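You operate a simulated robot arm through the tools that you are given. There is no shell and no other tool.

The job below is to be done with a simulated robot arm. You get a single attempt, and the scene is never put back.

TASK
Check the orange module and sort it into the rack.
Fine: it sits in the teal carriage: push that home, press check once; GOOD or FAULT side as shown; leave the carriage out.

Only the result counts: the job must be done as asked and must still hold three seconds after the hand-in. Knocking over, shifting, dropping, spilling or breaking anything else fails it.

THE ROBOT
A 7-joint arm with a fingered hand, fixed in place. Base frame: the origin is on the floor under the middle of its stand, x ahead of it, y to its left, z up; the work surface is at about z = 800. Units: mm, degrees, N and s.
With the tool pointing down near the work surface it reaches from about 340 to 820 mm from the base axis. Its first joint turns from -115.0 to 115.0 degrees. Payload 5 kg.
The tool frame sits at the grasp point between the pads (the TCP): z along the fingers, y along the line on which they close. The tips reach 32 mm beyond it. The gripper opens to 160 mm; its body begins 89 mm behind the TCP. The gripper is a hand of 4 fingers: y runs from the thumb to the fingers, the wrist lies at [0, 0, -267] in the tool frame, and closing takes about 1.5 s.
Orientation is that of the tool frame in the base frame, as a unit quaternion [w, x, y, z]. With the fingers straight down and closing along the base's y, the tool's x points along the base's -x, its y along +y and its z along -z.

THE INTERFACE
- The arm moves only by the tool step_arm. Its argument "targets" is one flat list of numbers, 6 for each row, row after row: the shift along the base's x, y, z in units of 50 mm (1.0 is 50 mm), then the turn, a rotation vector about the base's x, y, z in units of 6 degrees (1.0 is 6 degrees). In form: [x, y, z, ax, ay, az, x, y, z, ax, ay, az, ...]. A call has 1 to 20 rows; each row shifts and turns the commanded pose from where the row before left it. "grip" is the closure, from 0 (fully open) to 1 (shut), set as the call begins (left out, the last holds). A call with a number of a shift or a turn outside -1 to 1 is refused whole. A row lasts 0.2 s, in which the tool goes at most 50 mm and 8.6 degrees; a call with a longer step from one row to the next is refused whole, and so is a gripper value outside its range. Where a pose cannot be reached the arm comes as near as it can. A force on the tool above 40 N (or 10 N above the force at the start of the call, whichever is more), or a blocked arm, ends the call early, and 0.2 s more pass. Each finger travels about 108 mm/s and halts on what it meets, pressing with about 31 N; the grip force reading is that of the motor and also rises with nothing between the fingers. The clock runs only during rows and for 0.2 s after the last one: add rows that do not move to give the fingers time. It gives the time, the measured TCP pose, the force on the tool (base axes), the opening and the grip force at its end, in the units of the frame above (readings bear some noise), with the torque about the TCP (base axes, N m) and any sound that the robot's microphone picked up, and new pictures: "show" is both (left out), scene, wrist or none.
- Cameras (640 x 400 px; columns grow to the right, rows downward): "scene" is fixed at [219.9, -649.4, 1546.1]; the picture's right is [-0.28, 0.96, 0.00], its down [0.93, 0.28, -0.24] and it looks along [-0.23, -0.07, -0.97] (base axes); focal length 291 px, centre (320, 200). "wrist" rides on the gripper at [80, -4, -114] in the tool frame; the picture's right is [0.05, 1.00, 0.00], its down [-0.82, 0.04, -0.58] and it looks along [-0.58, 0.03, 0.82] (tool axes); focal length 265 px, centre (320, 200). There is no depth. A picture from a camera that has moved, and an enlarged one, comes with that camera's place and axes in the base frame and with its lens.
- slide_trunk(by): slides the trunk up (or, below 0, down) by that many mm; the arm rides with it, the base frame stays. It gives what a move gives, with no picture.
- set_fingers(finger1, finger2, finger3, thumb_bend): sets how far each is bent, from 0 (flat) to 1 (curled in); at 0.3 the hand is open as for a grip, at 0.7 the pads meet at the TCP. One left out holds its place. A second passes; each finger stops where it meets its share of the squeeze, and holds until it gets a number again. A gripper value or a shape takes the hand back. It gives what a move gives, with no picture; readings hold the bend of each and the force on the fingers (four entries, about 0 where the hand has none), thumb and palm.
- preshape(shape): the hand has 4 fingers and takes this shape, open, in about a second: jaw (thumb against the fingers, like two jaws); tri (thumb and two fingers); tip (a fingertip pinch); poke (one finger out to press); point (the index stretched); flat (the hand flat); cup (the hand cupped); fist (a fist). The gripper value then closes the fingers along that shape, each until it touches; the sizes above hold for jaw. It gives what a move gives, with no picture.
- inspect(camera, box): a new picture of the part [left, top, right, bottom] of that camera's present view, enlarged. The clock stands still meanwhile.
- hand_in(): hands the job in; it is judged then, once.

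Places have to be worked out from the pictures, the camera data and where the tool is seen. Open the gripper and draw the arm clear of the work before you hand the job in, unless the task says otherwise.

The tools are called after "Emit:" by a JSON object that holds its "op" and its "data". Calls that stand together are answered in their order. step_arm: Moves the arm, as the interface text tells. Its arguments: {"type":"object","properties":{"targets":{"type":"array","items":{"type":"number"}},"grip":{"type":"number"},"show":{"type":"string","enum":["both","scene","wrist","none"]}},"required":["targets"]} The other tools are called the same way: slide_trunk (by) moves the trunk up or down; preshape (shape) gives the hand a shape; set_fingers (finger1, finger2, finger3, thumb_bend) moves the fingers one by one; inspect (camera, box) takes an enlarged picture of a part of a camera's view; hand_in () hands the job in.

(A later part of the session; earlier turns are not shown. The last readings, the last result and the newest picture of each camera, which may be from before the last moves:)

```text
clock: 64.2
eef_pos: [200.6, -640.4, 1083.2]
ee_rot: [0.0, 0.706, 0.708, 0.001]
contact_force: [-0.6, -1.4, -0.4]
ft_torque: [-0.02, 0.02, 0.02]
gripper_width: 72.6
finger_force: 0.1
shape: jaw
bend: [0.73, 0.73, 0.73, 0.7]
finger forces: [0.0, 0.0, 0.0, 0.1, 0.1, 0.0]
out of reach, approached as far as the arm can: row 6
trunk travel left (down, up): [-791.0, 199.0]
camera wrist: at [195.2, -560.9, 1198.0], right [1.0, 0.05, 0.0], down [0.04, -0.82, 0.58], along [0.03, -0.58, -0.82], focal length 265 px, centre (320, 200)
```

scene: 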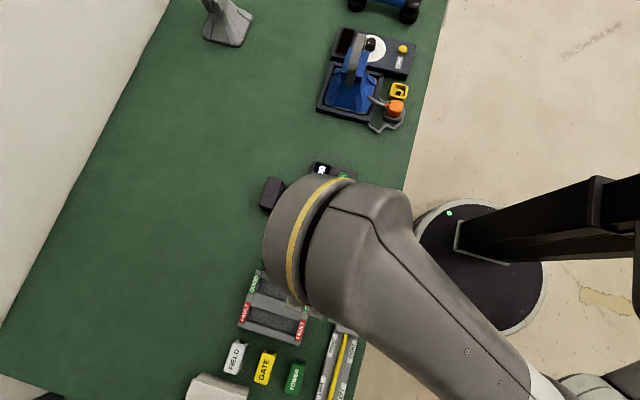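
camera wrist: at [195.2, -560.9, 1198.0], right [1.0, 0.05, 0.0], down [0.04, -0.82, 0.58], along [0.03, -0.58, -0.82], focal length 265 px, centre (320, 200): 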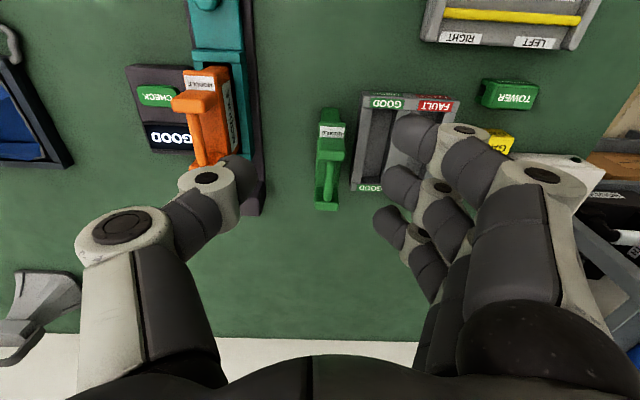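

The arm ran out of reach at (200, -640) with the trunk this low; the shoulder seems to sit low relative to the wrist, so a higher trunk should give more reach. I'll raise the trunk 150 mm and lower the arm itself while still high and clear, to learn the usable range.

Emit:
{"op": "slide_trunk", "data": {"by": 150}}

Emit:
{"op": "step_arm", "data": {"targets": [0, 0, -0.4, 0, 0, 0, 0, 0, -0.4, 0, 0, 0, 0, 0, -0.4, 0, 0, 0], "show": "none"}}

```text
clock: 65.9
eef_pos: [200.6, -641.5, 1232.7]
ee_rot: [0.0, 0.706, 0.708, 0.001]
contact_force: [0.7, 0.0, 0.4]
ft_torque: [-0.02, 0.02, 0.04]
gripper_width: 72.6
finger_force: 0.0
shape: jaw
bend: [0.73, 0.73, 0.73, 0.7]
finger forces: [0.0, 0.0, 0.0, 0.0, 0.0, 0.0]
trunk travel left (down, up): [-941.0, 49.0]
```

```text
clock: 66.7
eef_pos: [198.2, -636.7, 1173.9]
ee_rot: [0.001, 0.706, 0.708, 0.0]
contact_force: [0.1, -0.5, -0.4]
ft_torque: [0.05, 0.0, 0.0]
gripper_width: 72.4
finger_force: 0.2
shape: jaw
bend: [0.73, 0.73, 0.73, 0.7]
finger forces: [0.1, 0.1, 0.0, 0.0, 0.0, 0.0]
out of reach, approached as far as the arm can: row 3
trunk travel left (down, up): [-941.0, 49.0]
```

This yaw seems to put a wrist joint near its limit as the arm swings outward. The opposite yaw (+90°, camera on the far side) should have more room at the rack, so I'll turn through yaw 0 up here in free air.

Emit:
{"op": "step_arm", "data": {"targets": [-0.2, 0.2, 0, 0, 0, 1, -0.2, 0.2, 0, 0, 0, 1, 0, 0, 0, 0, 0, 1, 0, 0, 0, 0, 0, 1, 0, 0, 0, 0, 0, 1, 0, 0, 0, 0, 0, 1, 0, 0, 0, 0, 0, 1, 0, 0, 0, 0, 0, 1, 0, 0, 0, 0, 0, 1, 0, 0, 0, 0, 0, 1, 0, 0, 0, 0, 0, 1, 0, 0, 0, 0, 0, 1, 0, 0, 0, 0, 0, 1, 0, 0, 0, 0, 0, 1, 0, 0, 0, 0, 0, 1], "show": "none"}}

Emit:
{"op": "step_arm", "data": {"targets": [0, 0, 0, 0, 0, 1, 0, 0, 0, 0, 0, 1, 0, 0, 0, 0, 0, 1, 0, 0, 0, 0, 0, 1, 0, 0, 0, 0, 0, 1, 0, 0, 0, 0, 0, 1, 0, 0, 0, 0, 0, 1, 0, 0, 0, 0, 0, 1, 0, 0, 0, 0, 0, 1, 0, 0, 0, 0, 0, 1, 0, 0, 0, 0, 0, 1, 0, 0, 0, 0, 0, 1, 0, 0, 0, 0, 0, 1, 0, 0, 0, 0, 0, 1, 0, 0, 0, 0, 0, 1], "show": "both"}}

```text
clock: 69.9
eef_pos: [176.8, -616.4, 1174.3]
ee_rot: [0.0, -0.001, 1.0, 0.001]
contact_force: [0.3, -1.3, 0.1]
ft_torque: [-0.03, 0.06, 0.01]
gripper_width: 72.6
finger_force: 0.1
shape: jaw
bend: [0.73, 0.73, 0.73, 0.7]
finger forces: [0.0, 0.1, 0.0, 0.0, 0.0, 0.1]
trunk travel left (down, up): [-941.0, 49.0]
```

```text
clock: 73.1
eef_pos: [176.5, -617.6, 1172.7]
ee_rot: [0.0, 0.708, -0.706, -0.001]
contact_force: [-0.5, -0.1, -0.5]
ft_torque: [-0.01, 0.0, 0.01]
gripper_width: 72.5
finger_force: 0.0
shape: jaw
bend: [0.73, 0.73, 0.73, 0.7]
finger forces: [0.0, 0.0, 0.1, 0.1, 0.0, 0.0]
trunk travel left (down, up): [-941.0, 49.0]
camera wrist: at [181.3, -697.9, 1287.9], right [-1.0, -0.06, 0.0], down [-0.04, 0.82, 0.58], along [-0.03, 0.58, -0.82], focal length 265 px, centre (320, 200)
```

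scene: 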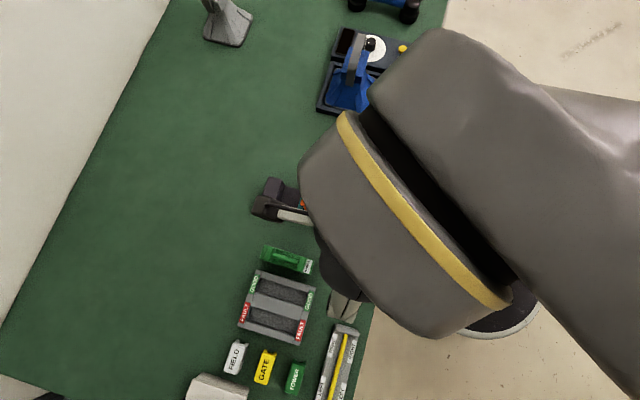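
wrist: 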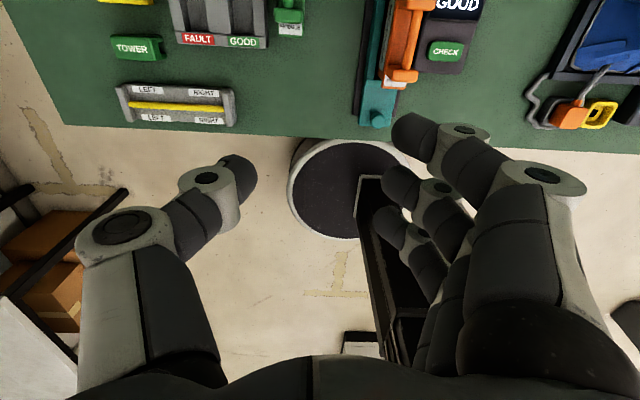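

Yaw +90° is fine here. I'll test the reach out to above the rack's GOOD slot at this safe height.

Emit:
{"op": "step_arm", "data": {"targets": [0.57, -0.52, 0, 0, 0, 0, 0.57, -0.52, 0, 0, 0, 0, 0.57, -0.52, 0, 0, 0, 0, 0.57, -0.52, 0, 0, 0, 0], "show": "both"}}

```text
clock: 74.1
eef_pos: [291.7, -722.9, 1174.8]
ee_rot: [-0.001, -0.706, 0.708, 0.002]
contact_force: [0.3, -1.0, -0.8]
ft_torque: [0.06, -0.03, -0.02]
gripper_width: 72.4
finger_force: 0.1
shape: jaw
bend: [0.73, 0.73, 0.73, 0.7]
finger forces: [0.0, 0.1, 0.0, 0.0, 0.0, 0.0]
trunk travel left (down, up): [-941.0, 49.0]
camera wrist: at [294.1, -804.0, 1289.4], right [-1.0, -0.05, 0.0], down [-0.04, 0.81, 0.58], along [-0.03, 0.58, -0.82], focal length 265 px, centre (320, 200)
```

scene: 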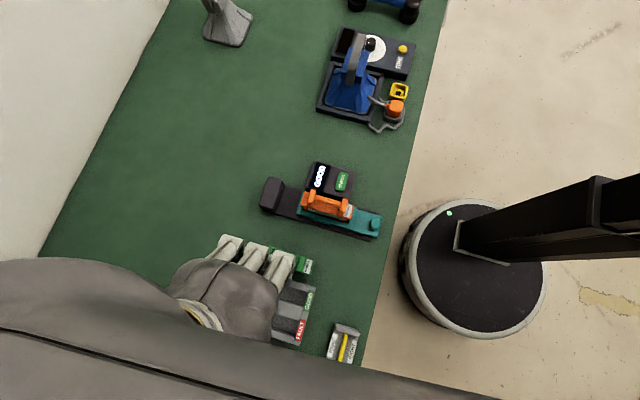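
wrist: 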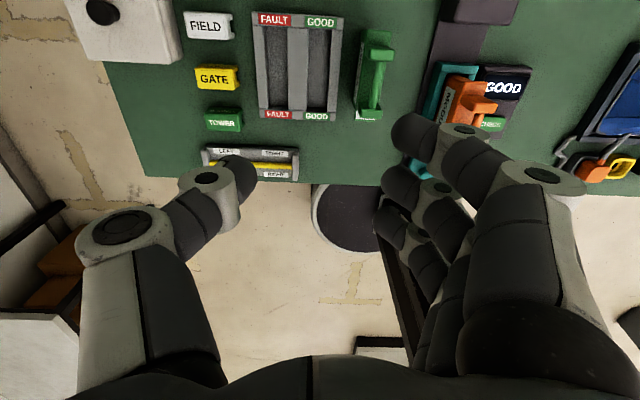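

Reached (292, -723, 1175) without trouble, and the rack is in view. I'll zoom in to measure the GOOD slot.

Emit:
{"op": "inspect", "data": {"camera": "wrist", "box": [230, 0, 410, 130]}}

Emit:
{"op": "inspect", "data": {"camera": "wrist", "box": [240, 0, 360, 130]}}

```text
3.08 times, centred on (320, 65) of wrist
camera zoom: at [294.1, -804.0, 1289.4], right [-1.0, -0.05, 0.0], down [-0.04, 0.81, 0.58], along [-0.03, 0.58, -0.82], focal length 817 px, centre (320, 615)
```

zoom: 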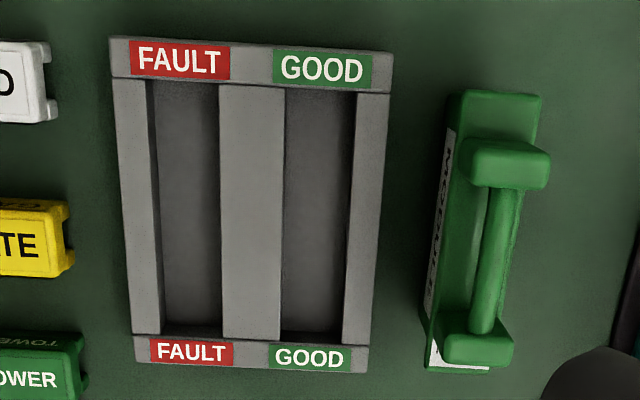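

```text
3.08 times, centred on (300, 65) of wrist
camera zoom: at [294.1, -804.0, 1289.4], right [-1.0, -0.05, 0.0], down [-0.04, 0.81, 0.58], along [-0.03, 0.58, -0.82], focal length 817 px, centre (382, 615)
```

zoom: 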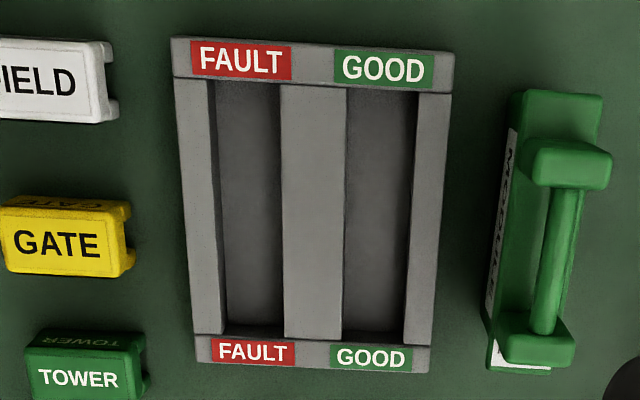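

The rack top is at z≈820; the GOOD slot spans roughly x 276–310 and y -786 to -664, so its centre is near (293, -724). The module is about 32 × 116 mm, so clearance is tight. I'll lower to z≈1005 with the trunk for a sharper measurement.

Emit:
{"op": "slide_trunk", "data": {"by": -170}}

Emit:
{"op": "step_arm", "data": {"targets": [0, 0, 0, 0, 0, 0], "show": "wrist"}}

Emit:
{"op": "inspect", "data": {"camera": "wrist", "box": [220, 20, 430, 190]}}

```text
clock: 76.0
eef_pos: [291.1, -721.0, 1006.7]
ee_rot: [0.001, 0.708, -0.707, -0.001]
contact_force: [0.5, 0.9, -0.2]
ft_torque: [0.02, 0.03, -0.01]
gripper_width: 72.6
finger_force: 0.1
shape: jaw
bend: [0.73, 0.73, 0.73, 0.7]
finger forces: [0.0, 0.0, 0.1, 0.0, 0.0, 0.0]
trunk travel left (down, up): [-771.0, 219.0]
```

```text
clock: 76.5
eef_pos: [290.6, -720.6, 1006.6]
ee_rot: [0.001, 0.708, -0.706, 0.0]
contact_force: [0.3, -0.2, 0.3]
ft_torque: [0.03, 0.0, -0.04]
gripper_width: 72.3
finger_force: 0.0
shape: jaw
bend: [0.73, 0.73, 0.73, 0.7]
finger forces: [0.0, 0.0, 0.0, 0.0, 0.1, 0.0]
trunk travel left (down, up): [-771.0, 219.0]
camera wrist: at [295.1, -802.1, 1120.7], right [-1.0, -0.05, 0.0], down [-0.04, 0.82, 0.58], along [-0.03, 0.58, -0.82], focal length 265 px, centre (320, 200)
```

wrist: 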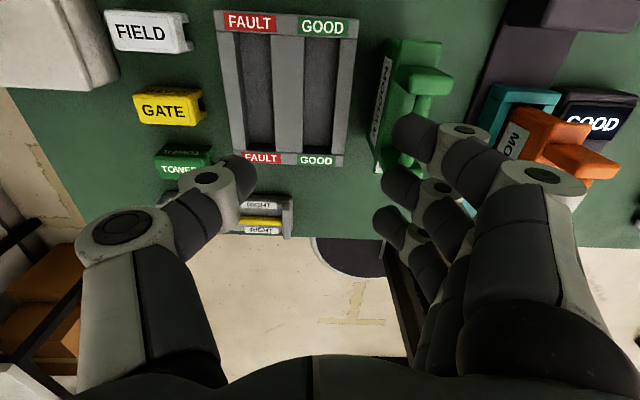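

```text
2.35 times, centred on (325, 105) of wrist
camera zoom: at [295.1, -802.1, 1120.7], right [-1.0, -0.05, 0.0], down [-0.04, 0.82, 0.58], along [-0.03, 0.58, -0.82], focal length 624 px, centre (308, 424)
```

zoom: 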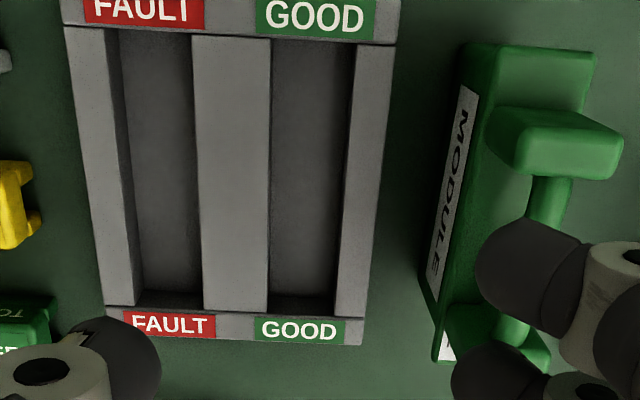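

I'll zoom tighter on the GOOD slot edges and on the near end of the rack.

Emit:
{"op": "inspect", "data": {"camera": "wrist", "box": [280, 20, 370, 100]}}

Emit:
{"op": "inspect", "data": {"camera": "wrist", "box": [280, 90, 370, 170]}}

```text
5.00 times, centred on (325, 60) of wrist
camera zoom: at [295.1, -802.1, 1120.7], right [-1.0, -0.05, 0.0], down [-0.04, 0.82, 0.58], along [-0.03, 0.58, -0.82], focal length 1327 px, centre (295, 900)
```

zoom: 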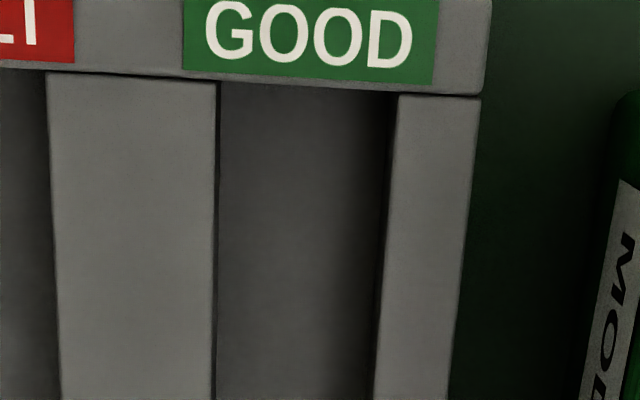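

```text
5.00 times, centred on (325, 130) of wrist
camera zoom: at [295.1, -802.1, 1120.7], right [-1.0, -0.05, 0.0], down [-0.04, 0.82, 0.58], along [-0.03, 0.58, -0.82], focal length 1327 px, centre (295, 550)
```

zoom: 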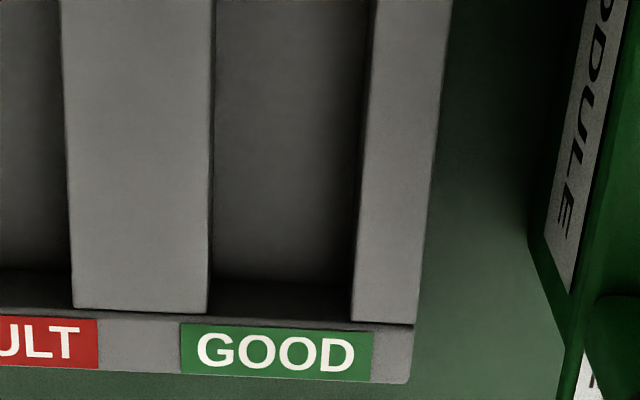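

I'll take another stationary reading to gauge measurement noise before I compute offsets.

Emit:
{"op": "step_arm", "data": {"targets": [0, 0, 0, 0, 0, 0, 0, 0, 0, 0, 0, 0], "show": "wrist"}}

Emit:
{"op": "step_arm", "data": {"targets": [0, 0, 0, 0, 0, 0], "show": "none"}}

Emit:
{"op": "inspect", "data": {"camera": "scene", "box": [220, 220, 340, 360]}}

```text
clock: 77.0
eef_pos: [291.5, -720.9, 1006.4]
ee_rot: [0.001, 0.708, -0.706, -0.001]
contact_force: [-0.8, -0.3, 0.7]
ft_torque: [-0.02, -0.02, 0.0]
gripper_width: 72.6
finger_force: 0.1
shape: jaw
bend: [0.73, 0.73, 0.73, 0.7]
finger forces: [0.1, 0.1, 0.1, 0.1, 0.0, 0.1]
trunk travel left (down, up): [-771.0, 219.0]
camera wrist: at [295.1, -802.1, 1120.7], right [-1.0, -0.05, 0.0], down [-0.04, 0.82, 0.58], along [-0.03, 0.58, -0.82], focal length 265 px, centre (320, 200)
```

wrist: 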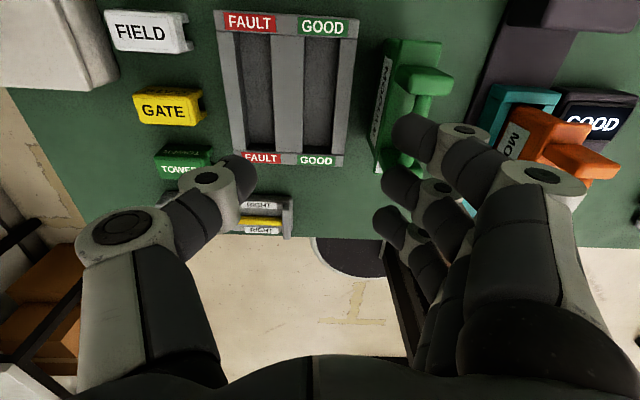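

```text
clock: 77.5
eef_pos: [291.3, -721.2, 1007.0]
ee_rot: [0.0, 0.708, -0.706, -0.001]
contact_force: [0.1, 0.0, 0.1]
ft_torque: [0.0, 0.03, -0.01]
gripper_width: 72.5
finger_force: 0.1
shape: jaw
bend: [0.73, 0.73, 0.73, 0.7]
finger forces: [0.1, 0.0, 0.0, 0.1, 0.0, 0.0]
trunk travel left (down, up): [-771.0, 219.0]
```

```text
2.86 times, centred on (280, 290) of scene
camera zoom: at [219.9, -649.4, 1546.1], right [-0.28, 0.96, 0.0], down [0.93, 0.28, -0.24], along [-0.23, -0.07, -0.97], focal length 832 px, centre (434, -57)
```

zoom: 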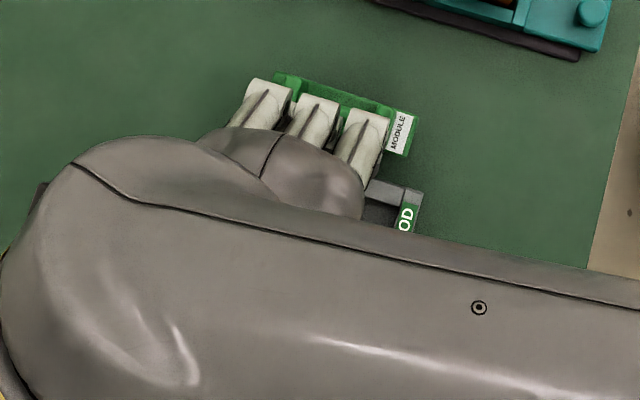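

The camera pose readings are stable. I'll raise 60 mm and go over to the module in this same orientation, so I can compare the pocket and the slot in the same camera geometry.

Emit:
{"op": "slide_trunk", "data": {"by": 60}}

Emit:
{"op": "step_arm", "data": {"targets": [-0.7, 0.15, 0, 0, 0, 0, -0.7, 0.15, 0, 0, 0, 0, -0.7, 0.15, 0, 0, 0, 0, -0.7, 0.15, 0, 0, 0, 0, -0.8, 0.16, 0, 0, 0, 0, -0.76, 0.16, 0, 0, 0, 0, 0, 0, 0, 0, 0, 0], "show": "both"}}

```text
clock: 78.5
eef_pos: [291.7, -721.2, 1065.6]
ee_rot: [0.001, 0.708, -0.706, 0.0]
contact_force: [0.2, 0.0, 0.7]
ft_torque: [0.0, 0.0, 0.03]
gripper_width: 72.5
finger_force: 0.0
shape: jaw
bend: [0.73, 0.73, 0.73, 0.7]
finger forces: [0.0, 0.0, 0.0, 0.0, 0.1, 0.0]
trunk travel left (down, up): [-831.0, 159.0]
```

```text
clock: 80.0
eef_pos: [73.5, -676.6, 1067.6]
ee_rot: [0.0, 0.707, -0.707, -0.001]
contact_force: [0.0, 0.8, 0.1]
ft_torque: [0.01, -0.01, 0.03]
gripper_width: 72.3
finger_force: 0.1
shape: jaw
bend: [0.73, 0.73, 0.73, 0.7]
finger forces: [0.0, 0.0, 0.0, 0.0, 0.0, 0.0]
trunk travel left (down, up): [-831.0, 159.0]
camera wrist: at [77.5, -758.8, 1181.9], right [-1.0, -0.05, 0.0], down [-0.04, 0.82, 0.58], along [-0.03, 0.58, -0.82], focal length 265 px, centre (320, 200)
```

scene: 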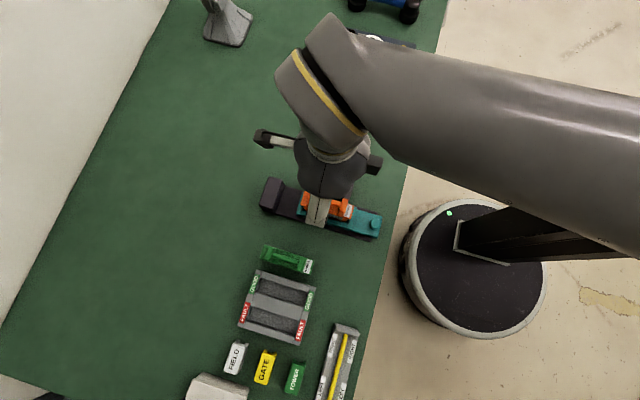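
wrist: 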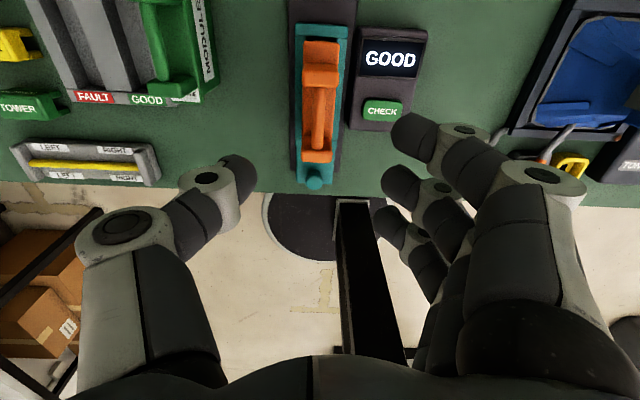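

The orange module sits centred in view beneath the hand. I'll zoom in to measure the handle, the body and the pocket.

Emit:
{"op": "inspect", "data": {"camera": "wrist", "box": [270, 10, 370, 110]}}

Emit:
{"op": "inspect", "data": {"camera": "wrist", "box": [270, 95, 370, 195]}}

Emit:
{"op": "inspect", "data": {"camera": "scene", "box": [250, 160, 390, 250]}}

```text
4.00 times, centred on (320, 60) of wrist
camera zoom: at [77.5, -758.8, 1181.9], right [-1.0, -0.05, 0.0], down [-0.04, 0.82, 0.58], along [-0.03, 0.58, -0.82], focal length 1062 px, centre (320, 760)
```

zoom: 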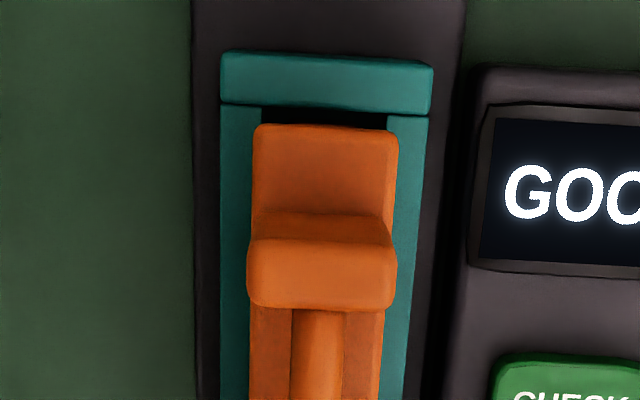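

```text
4.00 times, centred on (320, 145) of wrist
camera zoom: at [77.5, -758.8, 1181.9], right [-1.0, -0.05, 0.0], down [-0.04, 0.82, 0.58], along [-0.03, 0.58, -0.82], focal length 1062 px, centre (320, 420)
```

zoom: 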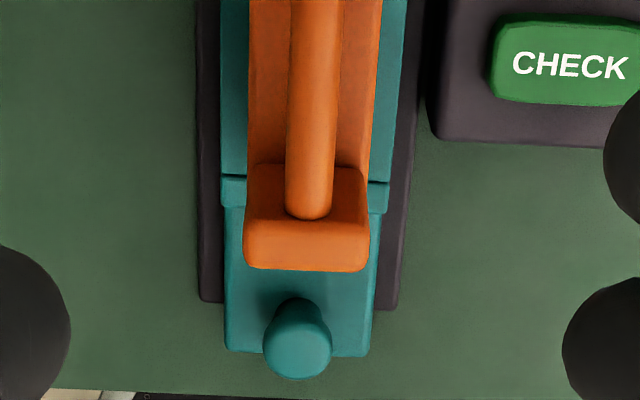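

```text
4.44 times, centred on (320, 205) of scene
camera zoom: at [219.9, -649.4, 1546.1], right [-0.28, 0.96, 0.0], down [0.93, 0.28, -0.24], along [-0.23, -0.07, -0.97], focal length 1294 px, centre (320, 178)
```

zoom: 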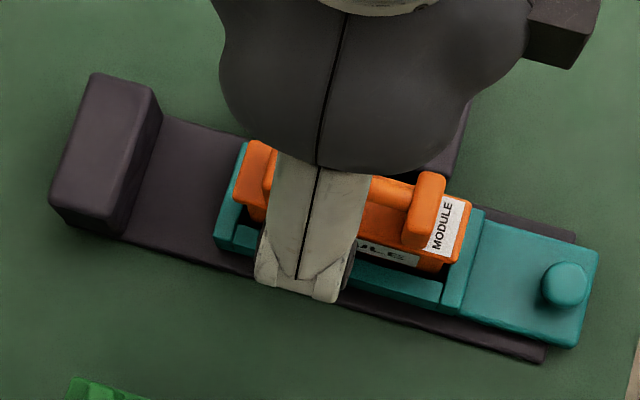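

Measuring from this one camera in one orientation keeps systematic errors common to both places. I'll lower to the same height I used over the rack (z≈1006) and measure the module the same way.

Emit:
{"op": "slide_trunk", "data": {"by": -60}}

Emit:
{"op": "step_arm", "data": {"targets": [0, 0, 0, 0, 0, 0], "show": "wrist"}}

Emit:
{"op": "inspect", "data": {"camera": "wrist", "box": [270, 20, 370, 120]}}

Emit:
{"op": "inspect", "data": {"camera": "wrist", "box": [270, 110, 370, 210]}}

```text
clock: 81.0
eef_pos: [73.5, -676.9, 1007.5]
ee_rot: [0.001, 0.708, -0.706, 0.0]
contact_force: [0.3, 0.4, 0.6]
ft_torque: [-0.02, -0.02, 0.0]
gripper_width: 72.3
finger_force: 0.1
shape: jaw
bend: [0.73, 0.73, 0.73, 0.7]
finger forces: [0.1, 0.0, 0.0, 0.0, 0.0, 0.0]
trunk travel left (down, up): [-771.0, 219.0]
```

```text
clock: 81.5
eef_pos: [73.6, -678.0, 1008.3]
ee_rot: [0.001, 0.708, -0.707, 0.0]
contact_force: [0.0, -0.9, -0.8]
ft_torque: [-0.04, 0.02, 0.01]
gripper_width: 72.6
finger_force: 0.0
shape: jaw
bend: [0.73, 0.73, 0.73, 0.7]
finger forces: [0.0, 0.0, 0.0, 0.0, 0.0, 0.1]
trunk travel left (down, up): [-771.0, 219.0]
camera wrist: at [77.1, -758.9, 1122.0], right [-1.0, -0.05, 0.0], down [-0.04, 0.82, 0.58], along [-0.03, 0.58, -0.82], focal length 265 px, centre (320, 200)
```

wrist: 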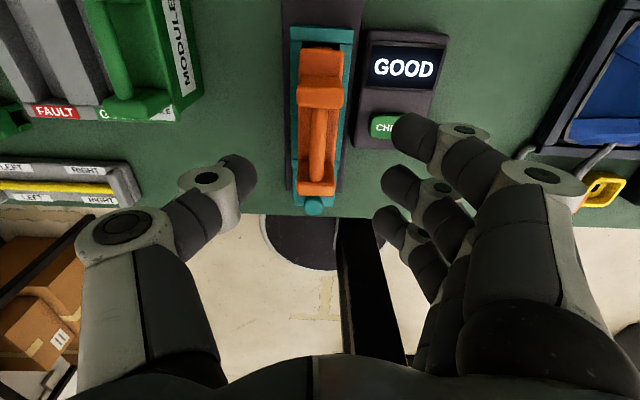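

```text
4.00 times, centred on (320, 70) of wrist
camera zoom: at [77.1, -758.9, 1122.0], right [-1.0, -0.05, 0.0], down [-0.04, 0.82, 0.58], along [-0.03, 0.58, -0.82], focal length 1062 px, centre (320, 720)
```

zoom: 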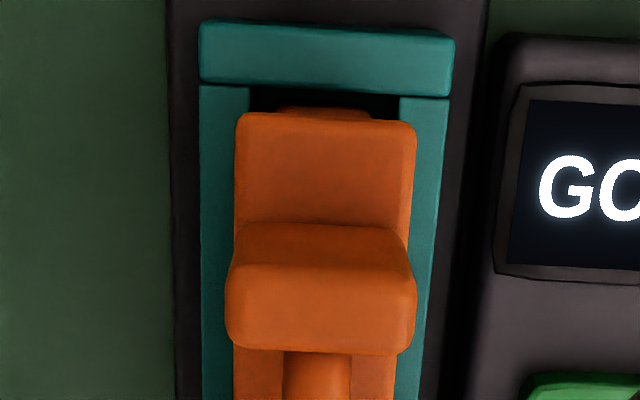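

```text
4.00 times, centred on (320, 160) of wrist
camera zoom: at [77.1, -758.9, 1122.0], right [-1.0, -0.05, 0.0], down [-0.04, 0.82, 0.58], along [-0.03, 0.58, -0.82], focal length 1062 px, centre (320, 360)
```

zoom: 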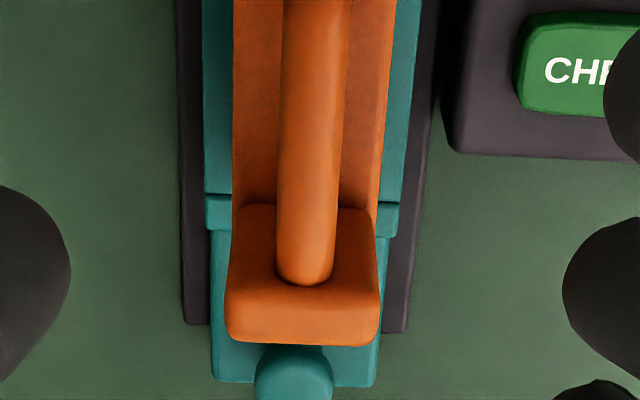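

The handle is centred at about (73.3, -678), with post tops at z≈939 and the module top at z≈900.5, so gripping with the TCP at z≈939 keeps the tips just above the module top. I'll lower in two steps.

Emit:
{"op": "slide_trunk", "data": {"by": -45}}

Emit:
{"op": "step_arm", "data": {"targets": [0, 0, 0, 0, 0, 0], "show": "both"}}

```text
clock: 82.3
eef_pos: [74.3, -678.2, 963.0]
ee_rot: [0.001, 0.708, -0.706, -0.001]
contact_force: [-0.4, -0.1, 0.4]
ft_torque: [0.0, -0.01, -0.02]
gripper_width: 72.6
finger_force: 0.1
shape: jaw
bend: [0.73, 0.73, 0.73, 0.7]
finger forces: [0.0, 0.0, 0.1, 0.0, 0.1, 0.0]
trunk travel left (down, up): [-726.0, 264.0]
```

```text
clock: 82.7
eef_pos: [73.5, -677.1, 963.0]
ee_rot: [0.001, 0.708, -0.706, -0.001]
contact_force: [0.8, 0.5, 0.6]
ft_torque: [-0.01, 0.0, -0.04]
gripper_width: 72.9
finger_force: 0.1
shape: jaw
bend: [0.73, 0.73, 0.73, 0.7]
finger forces: [0.0, 0.0, 0.1, 0.0, 0.0, 0.1]
trunk travel left (down, up): [-726.0, 264.0]
camera wrist: at [77.1, -758.9, 1077.0], right [-1.0, -0.05, 0.0], down [-0.04, 0.82, 0.58], along [-0.03, 0.58, -0.82], focal length 265 px, centre (320, 200)
```

scene: 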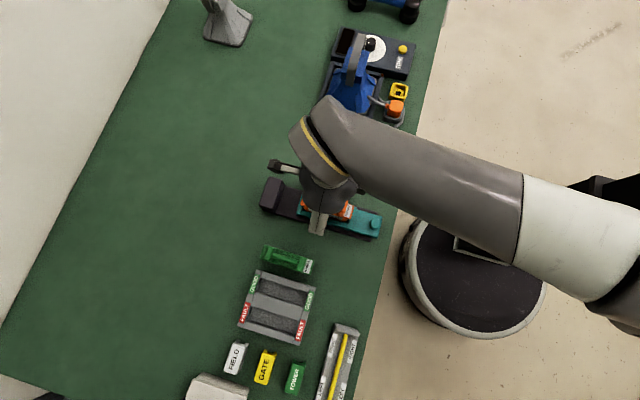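
wrist: 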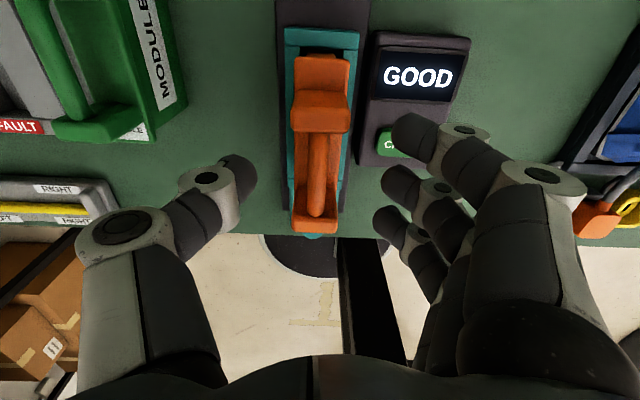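

Handle bar is centred between the thumb and the fingers. I'll lower the last 24 mm and check for contact before I close.

Emit:
{"op": "slide_trunk", "data": {"by": -23}}

Emit:
{"op": "step_arm", "data": {"targets": [0, 0, 0, 0, 0, 0], "show": "wrist"}}

Emit:
{"op": "inspect", "data": {"camera": "wrist", "box": [220, 60, 440, 260]}}

```text
clock: 83.4
eef_pos: [74.2, -678.1, 940.7]
ee_rot: [0.0, 0.708, -0.706, 0.0]
contact_force: [-0.2, -0.1, -0.5]
ft_torque: [0.01, 0.02, -0.01]
gripper_width: 72.6
finger_force: 0.0
shape: jaw
bend: [0.73, 0.73, 0.73, 0.7]
finger forces: [0.1, 0.0, 0.0, 0.0, 0.1, 0.0]
trunk travel left (down, up): [-703.0, 287.0]
```

```text
clock: 83.8
eef_pos: [73.1, -677.9, 939.5]
ee_rot: [0.001, 0.708, -0.706, -0.001]
contact_force: [1.0, 0.6, -0.9]
ft_torque: [-0.01, -0.03, 0.0]
gripper_width: 72.5
finger_force: 0.0
shape: jaw
bend: [0.73, 0.73, 0.73, 0.7]
finger forces: [0.0, 0.0, 0.0, 0.0, 0.1, 0.0]
trunk travel left (down, up): [-703.0, 287.0]
camera wrist: at [77.1, -758.9, 1054.0], right [-1.0, -0.05, 0.0], down [-0.04, 0.82, 0.58], along [-0.03, 0.58, -0.82], focal length 265 px, centre (320, 200)
```

wrist: 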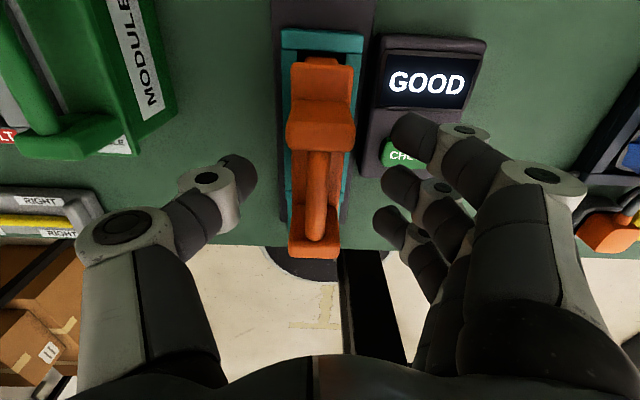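

```text
2.00 times, centred on (330, 160) of wrist
camera zoom: at [77.1, -758.9, 1054.0], right [-1.0, -0.05, 0.0], down [-0.04, 0.82, 0.58], along [-0.03, 0.58, -0.82], focal length 531 px, centre (300, 280)
```

zoom: 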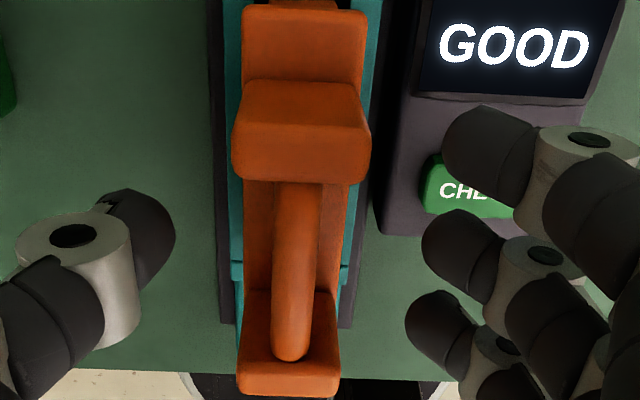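

Everything is clear around the handle. I'll close the hand on the bar.

Emit:
{"op": "step_arm", "data": {"targets": [0, 0, 0, 0, 0, 0, 0, 0, 0, 0, 0, 0, 0, 0, 0, 0, 0, 0, 0, 0, 0, 0, 0, 0, 0, 0, 0, 0, 0, 0, 0, 0, 0, 0, 0, 0, 0, 0, 0, 0, 0, 0, 0, 0, 0, 0, 0, 0], "grip": 1, "show": "wrist"}}

Emit:
{"op": "inspect", "data": {"camera": "wrist", "box": [220, 60, 440, 260]}}

```text
clock: 85.6
eef_pos: [73.1, -678.1, 940.2]
ee_rot: [0.001, 0.708, -0.706, -0.001]
contact_force: [-2.8, -0.6, -0.7]
ft_torque: [0.01, 0.25, 0.04]
gripper_width: 0.0
finger_force: 30.5
shape: jaw
bend: [0.71, 0.65, 0.7, 0.71]
finger forces: [9.0, 0.0, 9.4, 0.0, 26.9, 0.0]
trunk travel left (down, up): [-703.0, 287.0]
camera wrist: at [76.9, -759.1, 1053.7], right [-1.0, -0.05, 0.0], down [-0.04, 0.82, 0.58], along [-0.03, 0.58, -0.82], focal length 265 px, centre (320, 200)
```

wrist: 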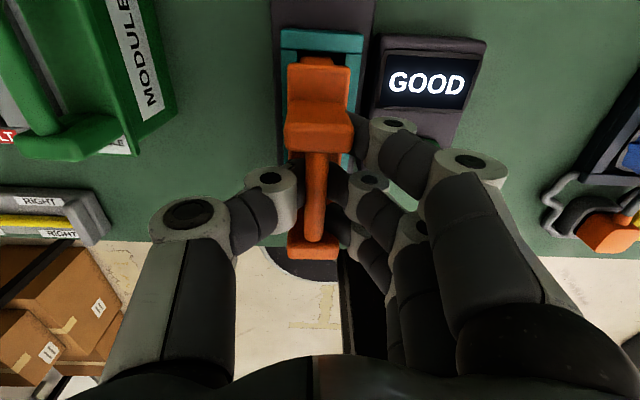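

```text
2.00 times, centred on (330, 160) of wrist
camera zoom: at [76.9, -759.1, 1053.7], right [-1.0, -0.05, 0.0], down [-0.04, 0.82, 0.58], along [-0.03, 0.58, -0.82], focal length 531 px, centre (300, 280)
```

zoom: 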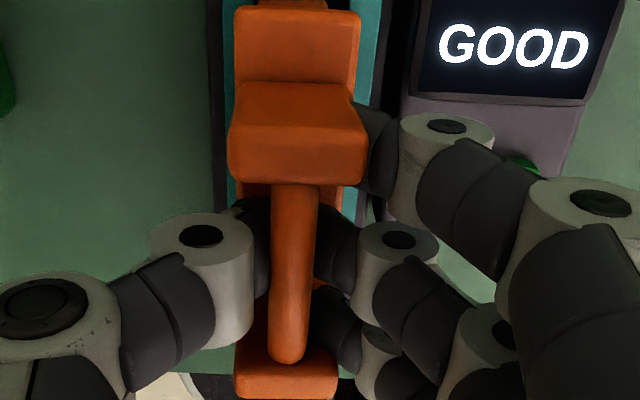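

The grip holds: outer fingers about 9 N each on the posts, thumb about 27 N. I'll lift 10 mm as a test.

Emit:
{"op": "slide_trunk", "data": {"by": 10}}

Emit:
{"op": "inspect", "data": {"camera": "wrist", "box": [220, 60, 440, 260]}}

Emit:
{"op": "inspect", "data": {"camera": "scene", "box": [250, 160, 390, 250]}}

```text
clock: 86.2
eef_pos: [73.3, -677.5, 950.2]
ee_rot: [0.001, 0.708, -0.706, -0.001]
contact_force: [-1.7, 0.1, -1.9]
ft_torque: [0.0, 0.26, 0.04]
gripper_width: 0.1
finger_force: 31.5
shape: jaw
bend: [0.71, 0.65, 0.7, 0.71]
finger forces: [9.0, 0.0, 9.2, 0.0, 26.3, 0.0]
trunk travel left (down, up): [-713.0, 277.0]
```

```text
2.00 times, centred on (330, 160) of wrist
camera zoom: at [76.9, -759.2, 1064.0], right [-1.0, -0.05, 0.0], down [-0.04, 0.82, 0.58], along [-0.03, 0.58, -0.82], focal length 531 px, centre (300, 280)
```

zoom: 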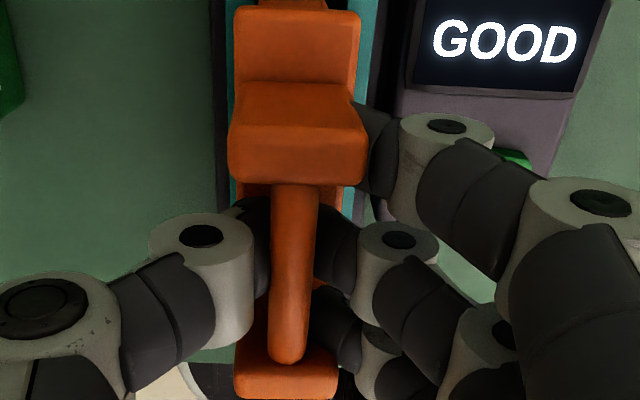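

```text
4.44 times, centred on (320, 205) of scene
camera zoom: at [219.9, -649.4, 1546.1], right [-0.28, 0.96, 0.0], down [0.93, 0.28, -0.24], along [-0.23, -0.07, -0.97], focal length 1294 px, centre (320, 178)
```

zoom: 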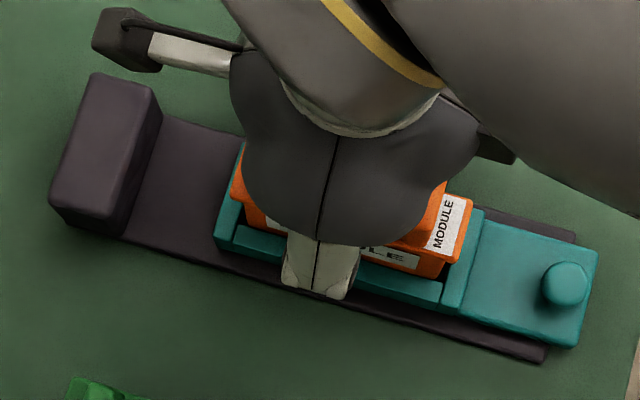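

The module rises with the hand and is light. I'll lift 140 mm more so its bottom clears the green module's handle.

Emit:
{"op": "slide_trunk", "data": {"by": 40}}

Emit:
{"op": "slide_trunk", "data": {"by": 110}}

Emit:
{"op": "step_arm", "data": {"targets": [0, 0, 0, 0, 0, 0], "show": "both"}}

Emit:
{"op": "inspect", "data": {"camera": "scene", "box": [250, 160, 390, 250]}}

```text
clock: 87.0
eef_pos: [73.1, -678.6, 989.0]
ee_rot: [0.0, 0.708, -0.706, -0.001]
contact_force: [0.4, -0.2, -2.7]
ft_torque: [-0.02, 0.12, -0.02]
gripper_width: 0.0
finger_force: 31.3
shape: jaw
bend: [0.72, 0.65, 0.72, 0.71]
finger forces: [3.5, 0.1, 3.3, 0.1, 0.1, 0.1]
trunk travel left (down, up): [-753.0, 237.0]
```

```text
clock: 88.5
eef_pos: [74.1, -678.3, 1099.3]
ee_rot: [0.001, 0.708, -0.707, -0.001]
contact_force: [0.7, -0.2, -3.2]
ft_torque: [-0.01, 0.1, -0.02]
gripper_width: 0.0
finger_force: 31.2
shape: jaw
bend: [0.72, 0.65, 0.72, 0.71]
finger forces: [3.4, 0.1, 3.3, 0.0, 0.0, 0.0]
trunk travel left (down, up): [-863.0, 127.0]
```

```text
clock: 88.8
eef_pos: [73.2, -678.4, 1099.1]
ee_rot: [0.001, 0.708, -0.706, -0.001]
contact_force: [-0.4, -0.4, -3.5]
ft_torque: [0.0, 0.11, -0.02]
gripper_width: 0.0
finger_force: 30.4
shape: jaw
bend: [0.72, 0.65, 0.72, 0.71]
finger forces: [3.5, 0.0, 3.3, 0.1, 0.0, 0.0]
trunk travel left (down, up): [-863.0, 127.0]
camera wrist: at [77.1, -759.2, 1213.7], right [-1.0, -0.05, 0.0], down [-0.04, 0.82, 0.58], along [-0.03, 0.58, -0.82], focal length 265 px, centre (320, 200)
```

scene: 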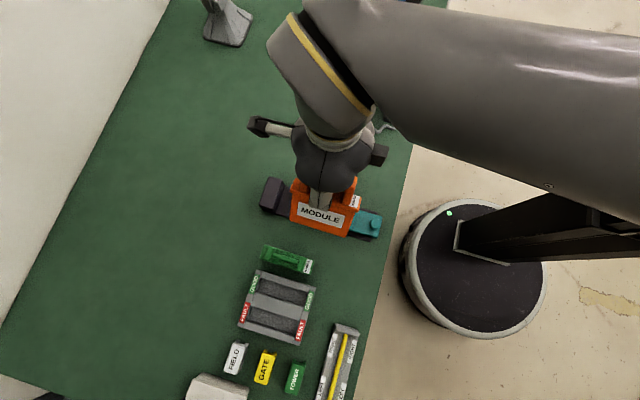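
wrist: 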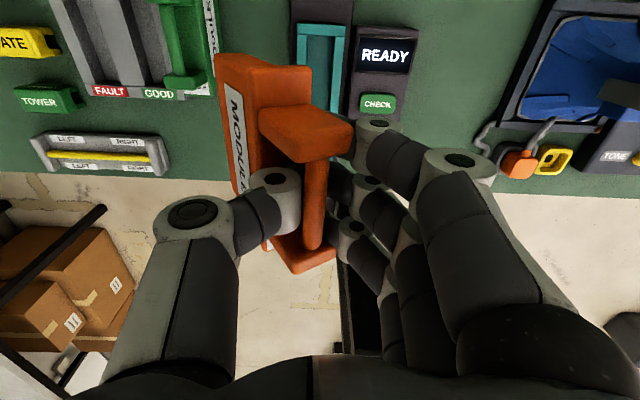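

```text
4.44 times, centred on (320, 205) of scene
camera zoom: at [219.9, -649.4, 1546.1], right [-0.28, 0.96, 0.0], down [0.93, 0.28, -0.24], along [-0.23, -0.07, -0.97], focal length 1294 px, centre (320, 178)
```

zoom: 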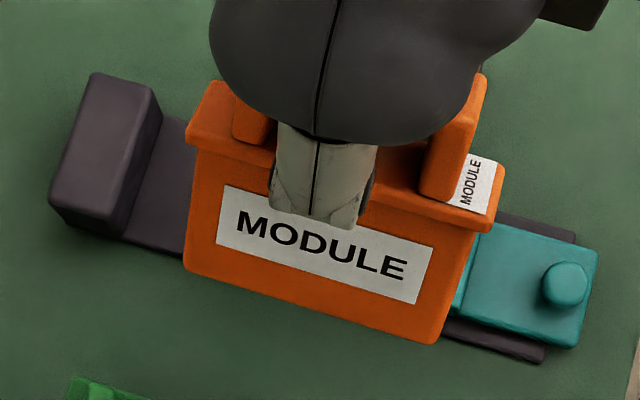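

Once free of the pocket the module swung: it hangs on the bar, with the two outer fingers pushing the posts so it leans toward +x. I'll look closely at how it is held before correcting.

Emit:
{"op": "inspect", "data": {"camera": "wrist", "box": [200, 40, 420, 290]}}

Emit:
{"op": "inspect", "data": {"camera": "wrist", "box": [260, 140, 380, 240]}}

```text
1.60 times, centred on (310, 165) of wrist
camera zoom: at [77.1, -759.2, 1213.7], right [-1.0, -0.05, 0.0], down [-0.04, 0.82, 0.58], along [-0.03, 0.58, -0.82], focal length 425 px, centre (336, 256)
```

zoom: 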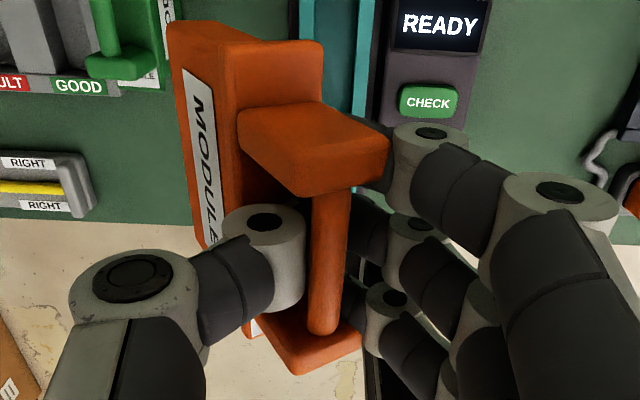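

```text
4.00 times, centred on (320, 190) of wrist
camera zoom: at [77.1, -759.2, 1213.7], right [-1.0, -0.05, 0.0], down [-0.04, 0.82, 0.58], along [-0.03, 0.58, -0.82], focal length 1062 px, centre (320, 240)
```

zoom: 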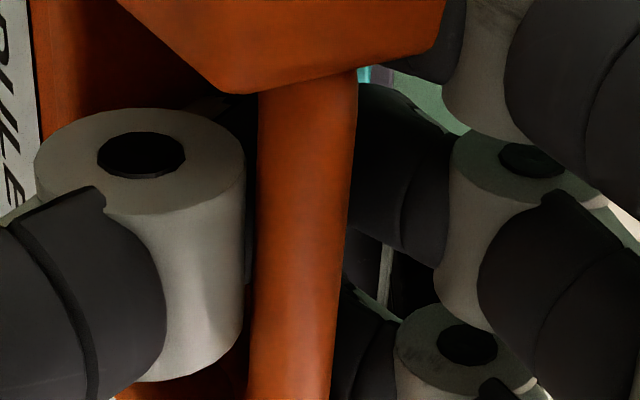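

The bar is caged above the meeting thumb and middle fingertips, and the outer fingers cause the lean. I'll ease fingers 1 and 3 back a little so gravity brings the module upright, keeping the cage closed.

Emit:
{"op": "set_fingers", "data": {"finger1": 0.68, "finger3": 0.68}}

Emit:
{"op": "inspect", "data": {"camera": "wrist", "box": [200, 40, 420, 290]}}

```text
clock: 89.8
eef_pos: [73.6, -679.6, 1099.6]
ee_rot: [0.0, 0.708, -0.706, 0.0]
contact_force: [0.2, 0.1, -2.4]
ft_torque: [0.0, 0.1, 0.01]
gripper_width: 22.5
finger_force: 0.1
shape: fingers
bend: [0.68, 0.65, 0.68, 0.71]
finger forces: [0.0, 0.0, 0.1, 0.1, 0.0, 0.0]
trunk travel left (down, up): [-863.0, 127.0]
```

```text
1.60 times, centred on (310, 165) of wrist
camera zoom: at [77.2, -759.1, 1213.7], right [-1.0, -0.05, 0.0], down [-0.04, 0.82, 0.58], along [-0.03, 0.58, -0.82], focal length 425 px, centre (336, 256)
```

zoom: 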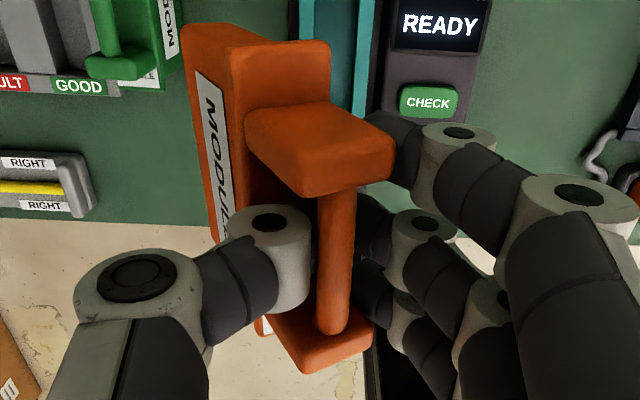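

Tilt reduced and the outer fingers no longer press. I'll open them further so they can't hinder it, and see where it settles.

Emit:
{"op": "set_fingers", "data": {"finger1": 0.6, "finger3": 0.6}}

Emit:
{"op": "inspect", "data": {"camera": "wrist", "box": [200, 40, 420, 290]}}

Emit:
{"op": "inspect", "data": {"camera": "scene", "box": [250, 160, 390, 250]}}

```text
clock: 90.8
eef_pos: [74.1, -677.9, 1100.4]
ee_rot: [0.0, 0.708, -0.707, -0.001]
contact_force: [0.2, 0.1, -3.0]
ft_torque: [0.0, 0.1, 0.0]
gripper_width: 33.5
finger_force: 0.1
shape: fingers
bend: [0.6, 0.65, 0.6, 0.71]
finger forces: [0.1, 0.1, 0.1, 0.1, 0.1, 0.0]
trunk travel left (down, up): [-863.0, 127.0]
```

```text
1.60 times, centred on (310, 165) of wrist
camera zoom: at [77.2, -759.1, 1213.7], right [-1.0, -0.05, 0.0], down [-0.04, 0.82, 0.58], along [-0.03, 0.58, -0.82], focal length 425 px, centre (336, 256)
```

zoom: 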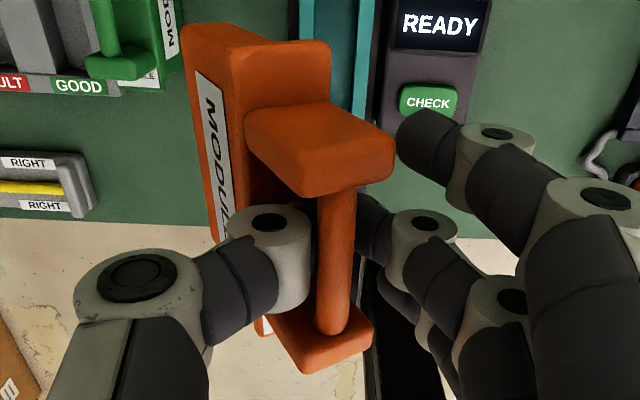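

```text
4.44 times, centred on (320, 205) of scene
camera zoom: at [219.9, -649.4, 1546.1], right [-0.28, 0.96, 0.0], down [0.93, 0.28, -0.24], along [-0.23, -0.07, -0.97], focal length 1294 px, centre (320, 178)
```

zoom: 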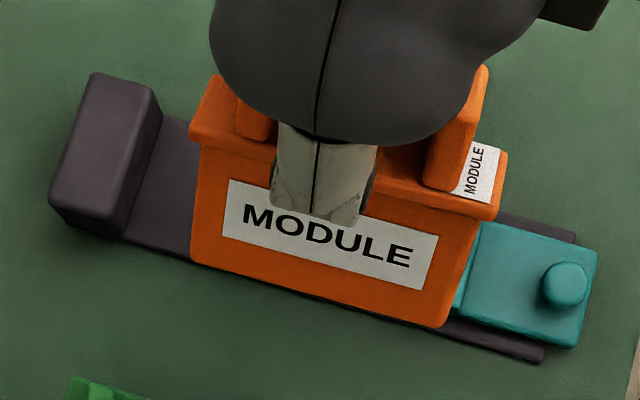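

All finger loads are about zero, yet the module stays about 24° off vertical (torque 0.1 N·m, weight about 3 N). Rather than risk loosening the cage, I'll tilt the hand about +y so the module's body becomes vertical, starting with 12°.

Emit:
{"op": "step_arm", "data": {"targets": [0, 0, 0, 0, 0.5, 0, 0, 0, 0, 0, 0.5, 0, 0, 0, 0, 0, 0.5, 0, 0, 0, 0, 0, 0.5, 0, 0, 0, 0, 0, 0, 0], "show": "both"}}

Emit:
{"op": "inspect", "data": {"camera": "wrist", "box": [200, 40, 420, 290]}}

Emit:
{"op": "inspect", "data": {"camera": "scene", "box": [250, 160, 390, 250]}}

```text
clock: 92.0
eef_pos: [72.5, -678.6, 1100.4]
ee_rot: [0.074, 0.703, -0.703, -0.074]
contact_force: [0.1, -0.8, -2.6]
ft_torque: [-0.05, 0.06, -0.01]
gripper_width: 33.7
finger_force: 0.0
shape: fingers
bend: [0.6, 0.65, 0.6, 0.71]
finger forces: [0.0, 0.0, 0.1, 0.1, 0.0, 0.0]
trunk travel left (down, up): [-863.0, 127.0]
camera wrist: at [100.1, -759.4, 1210.9], right [-0.98, -0.05, 0.21], down [0.08, 0.82, 0.57], along [-0.2, 0.58, -0.79], focal length 265 px, centre (320, 200)
```

scene: 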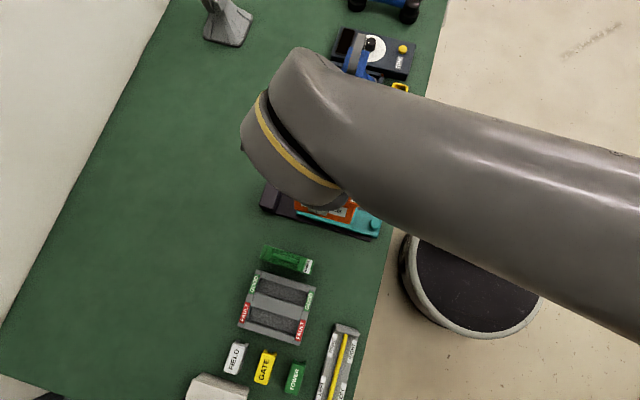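
wrist: 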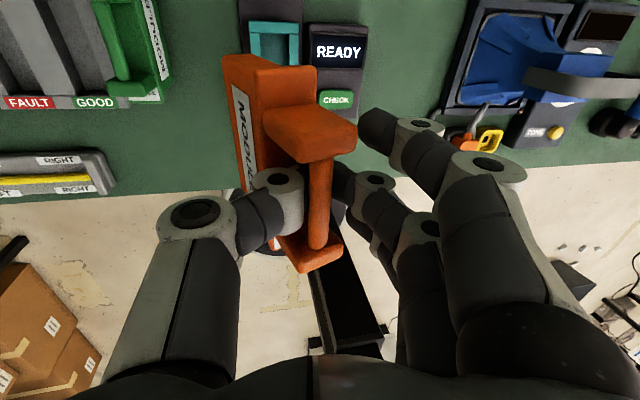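

```text
1.60 times, centred on (310, 165) of wrist
camera zoom: at [100.1, -759.4, 1210.9], right [-0.98, -0.05, 0.21], down [0.08, 0.82, 0.57], along [-0.2, 0.58, -0.79], focal length 425 px, centre (336, 256)
```

zoom: 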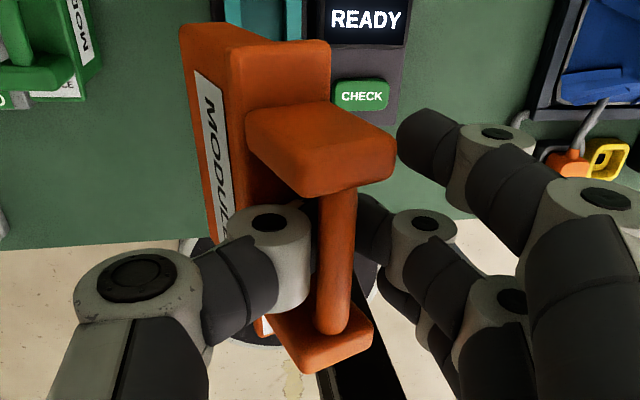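

```text
4.44 times, centred on (320, 205) of scene
camera zoom: at [219.9, -649.4, 1546.1], right [-0.28, 0.96, 0.0], down [0.93, 0.28, -0.24], along [-0.23, -0.07, -0.97], focal length 1294 px, centre (320, 178)
```

zoom: 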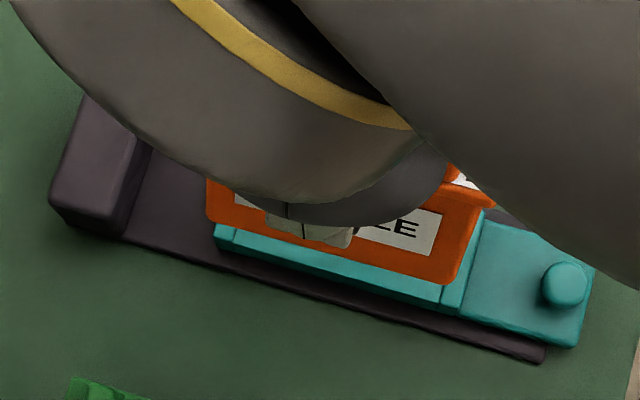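

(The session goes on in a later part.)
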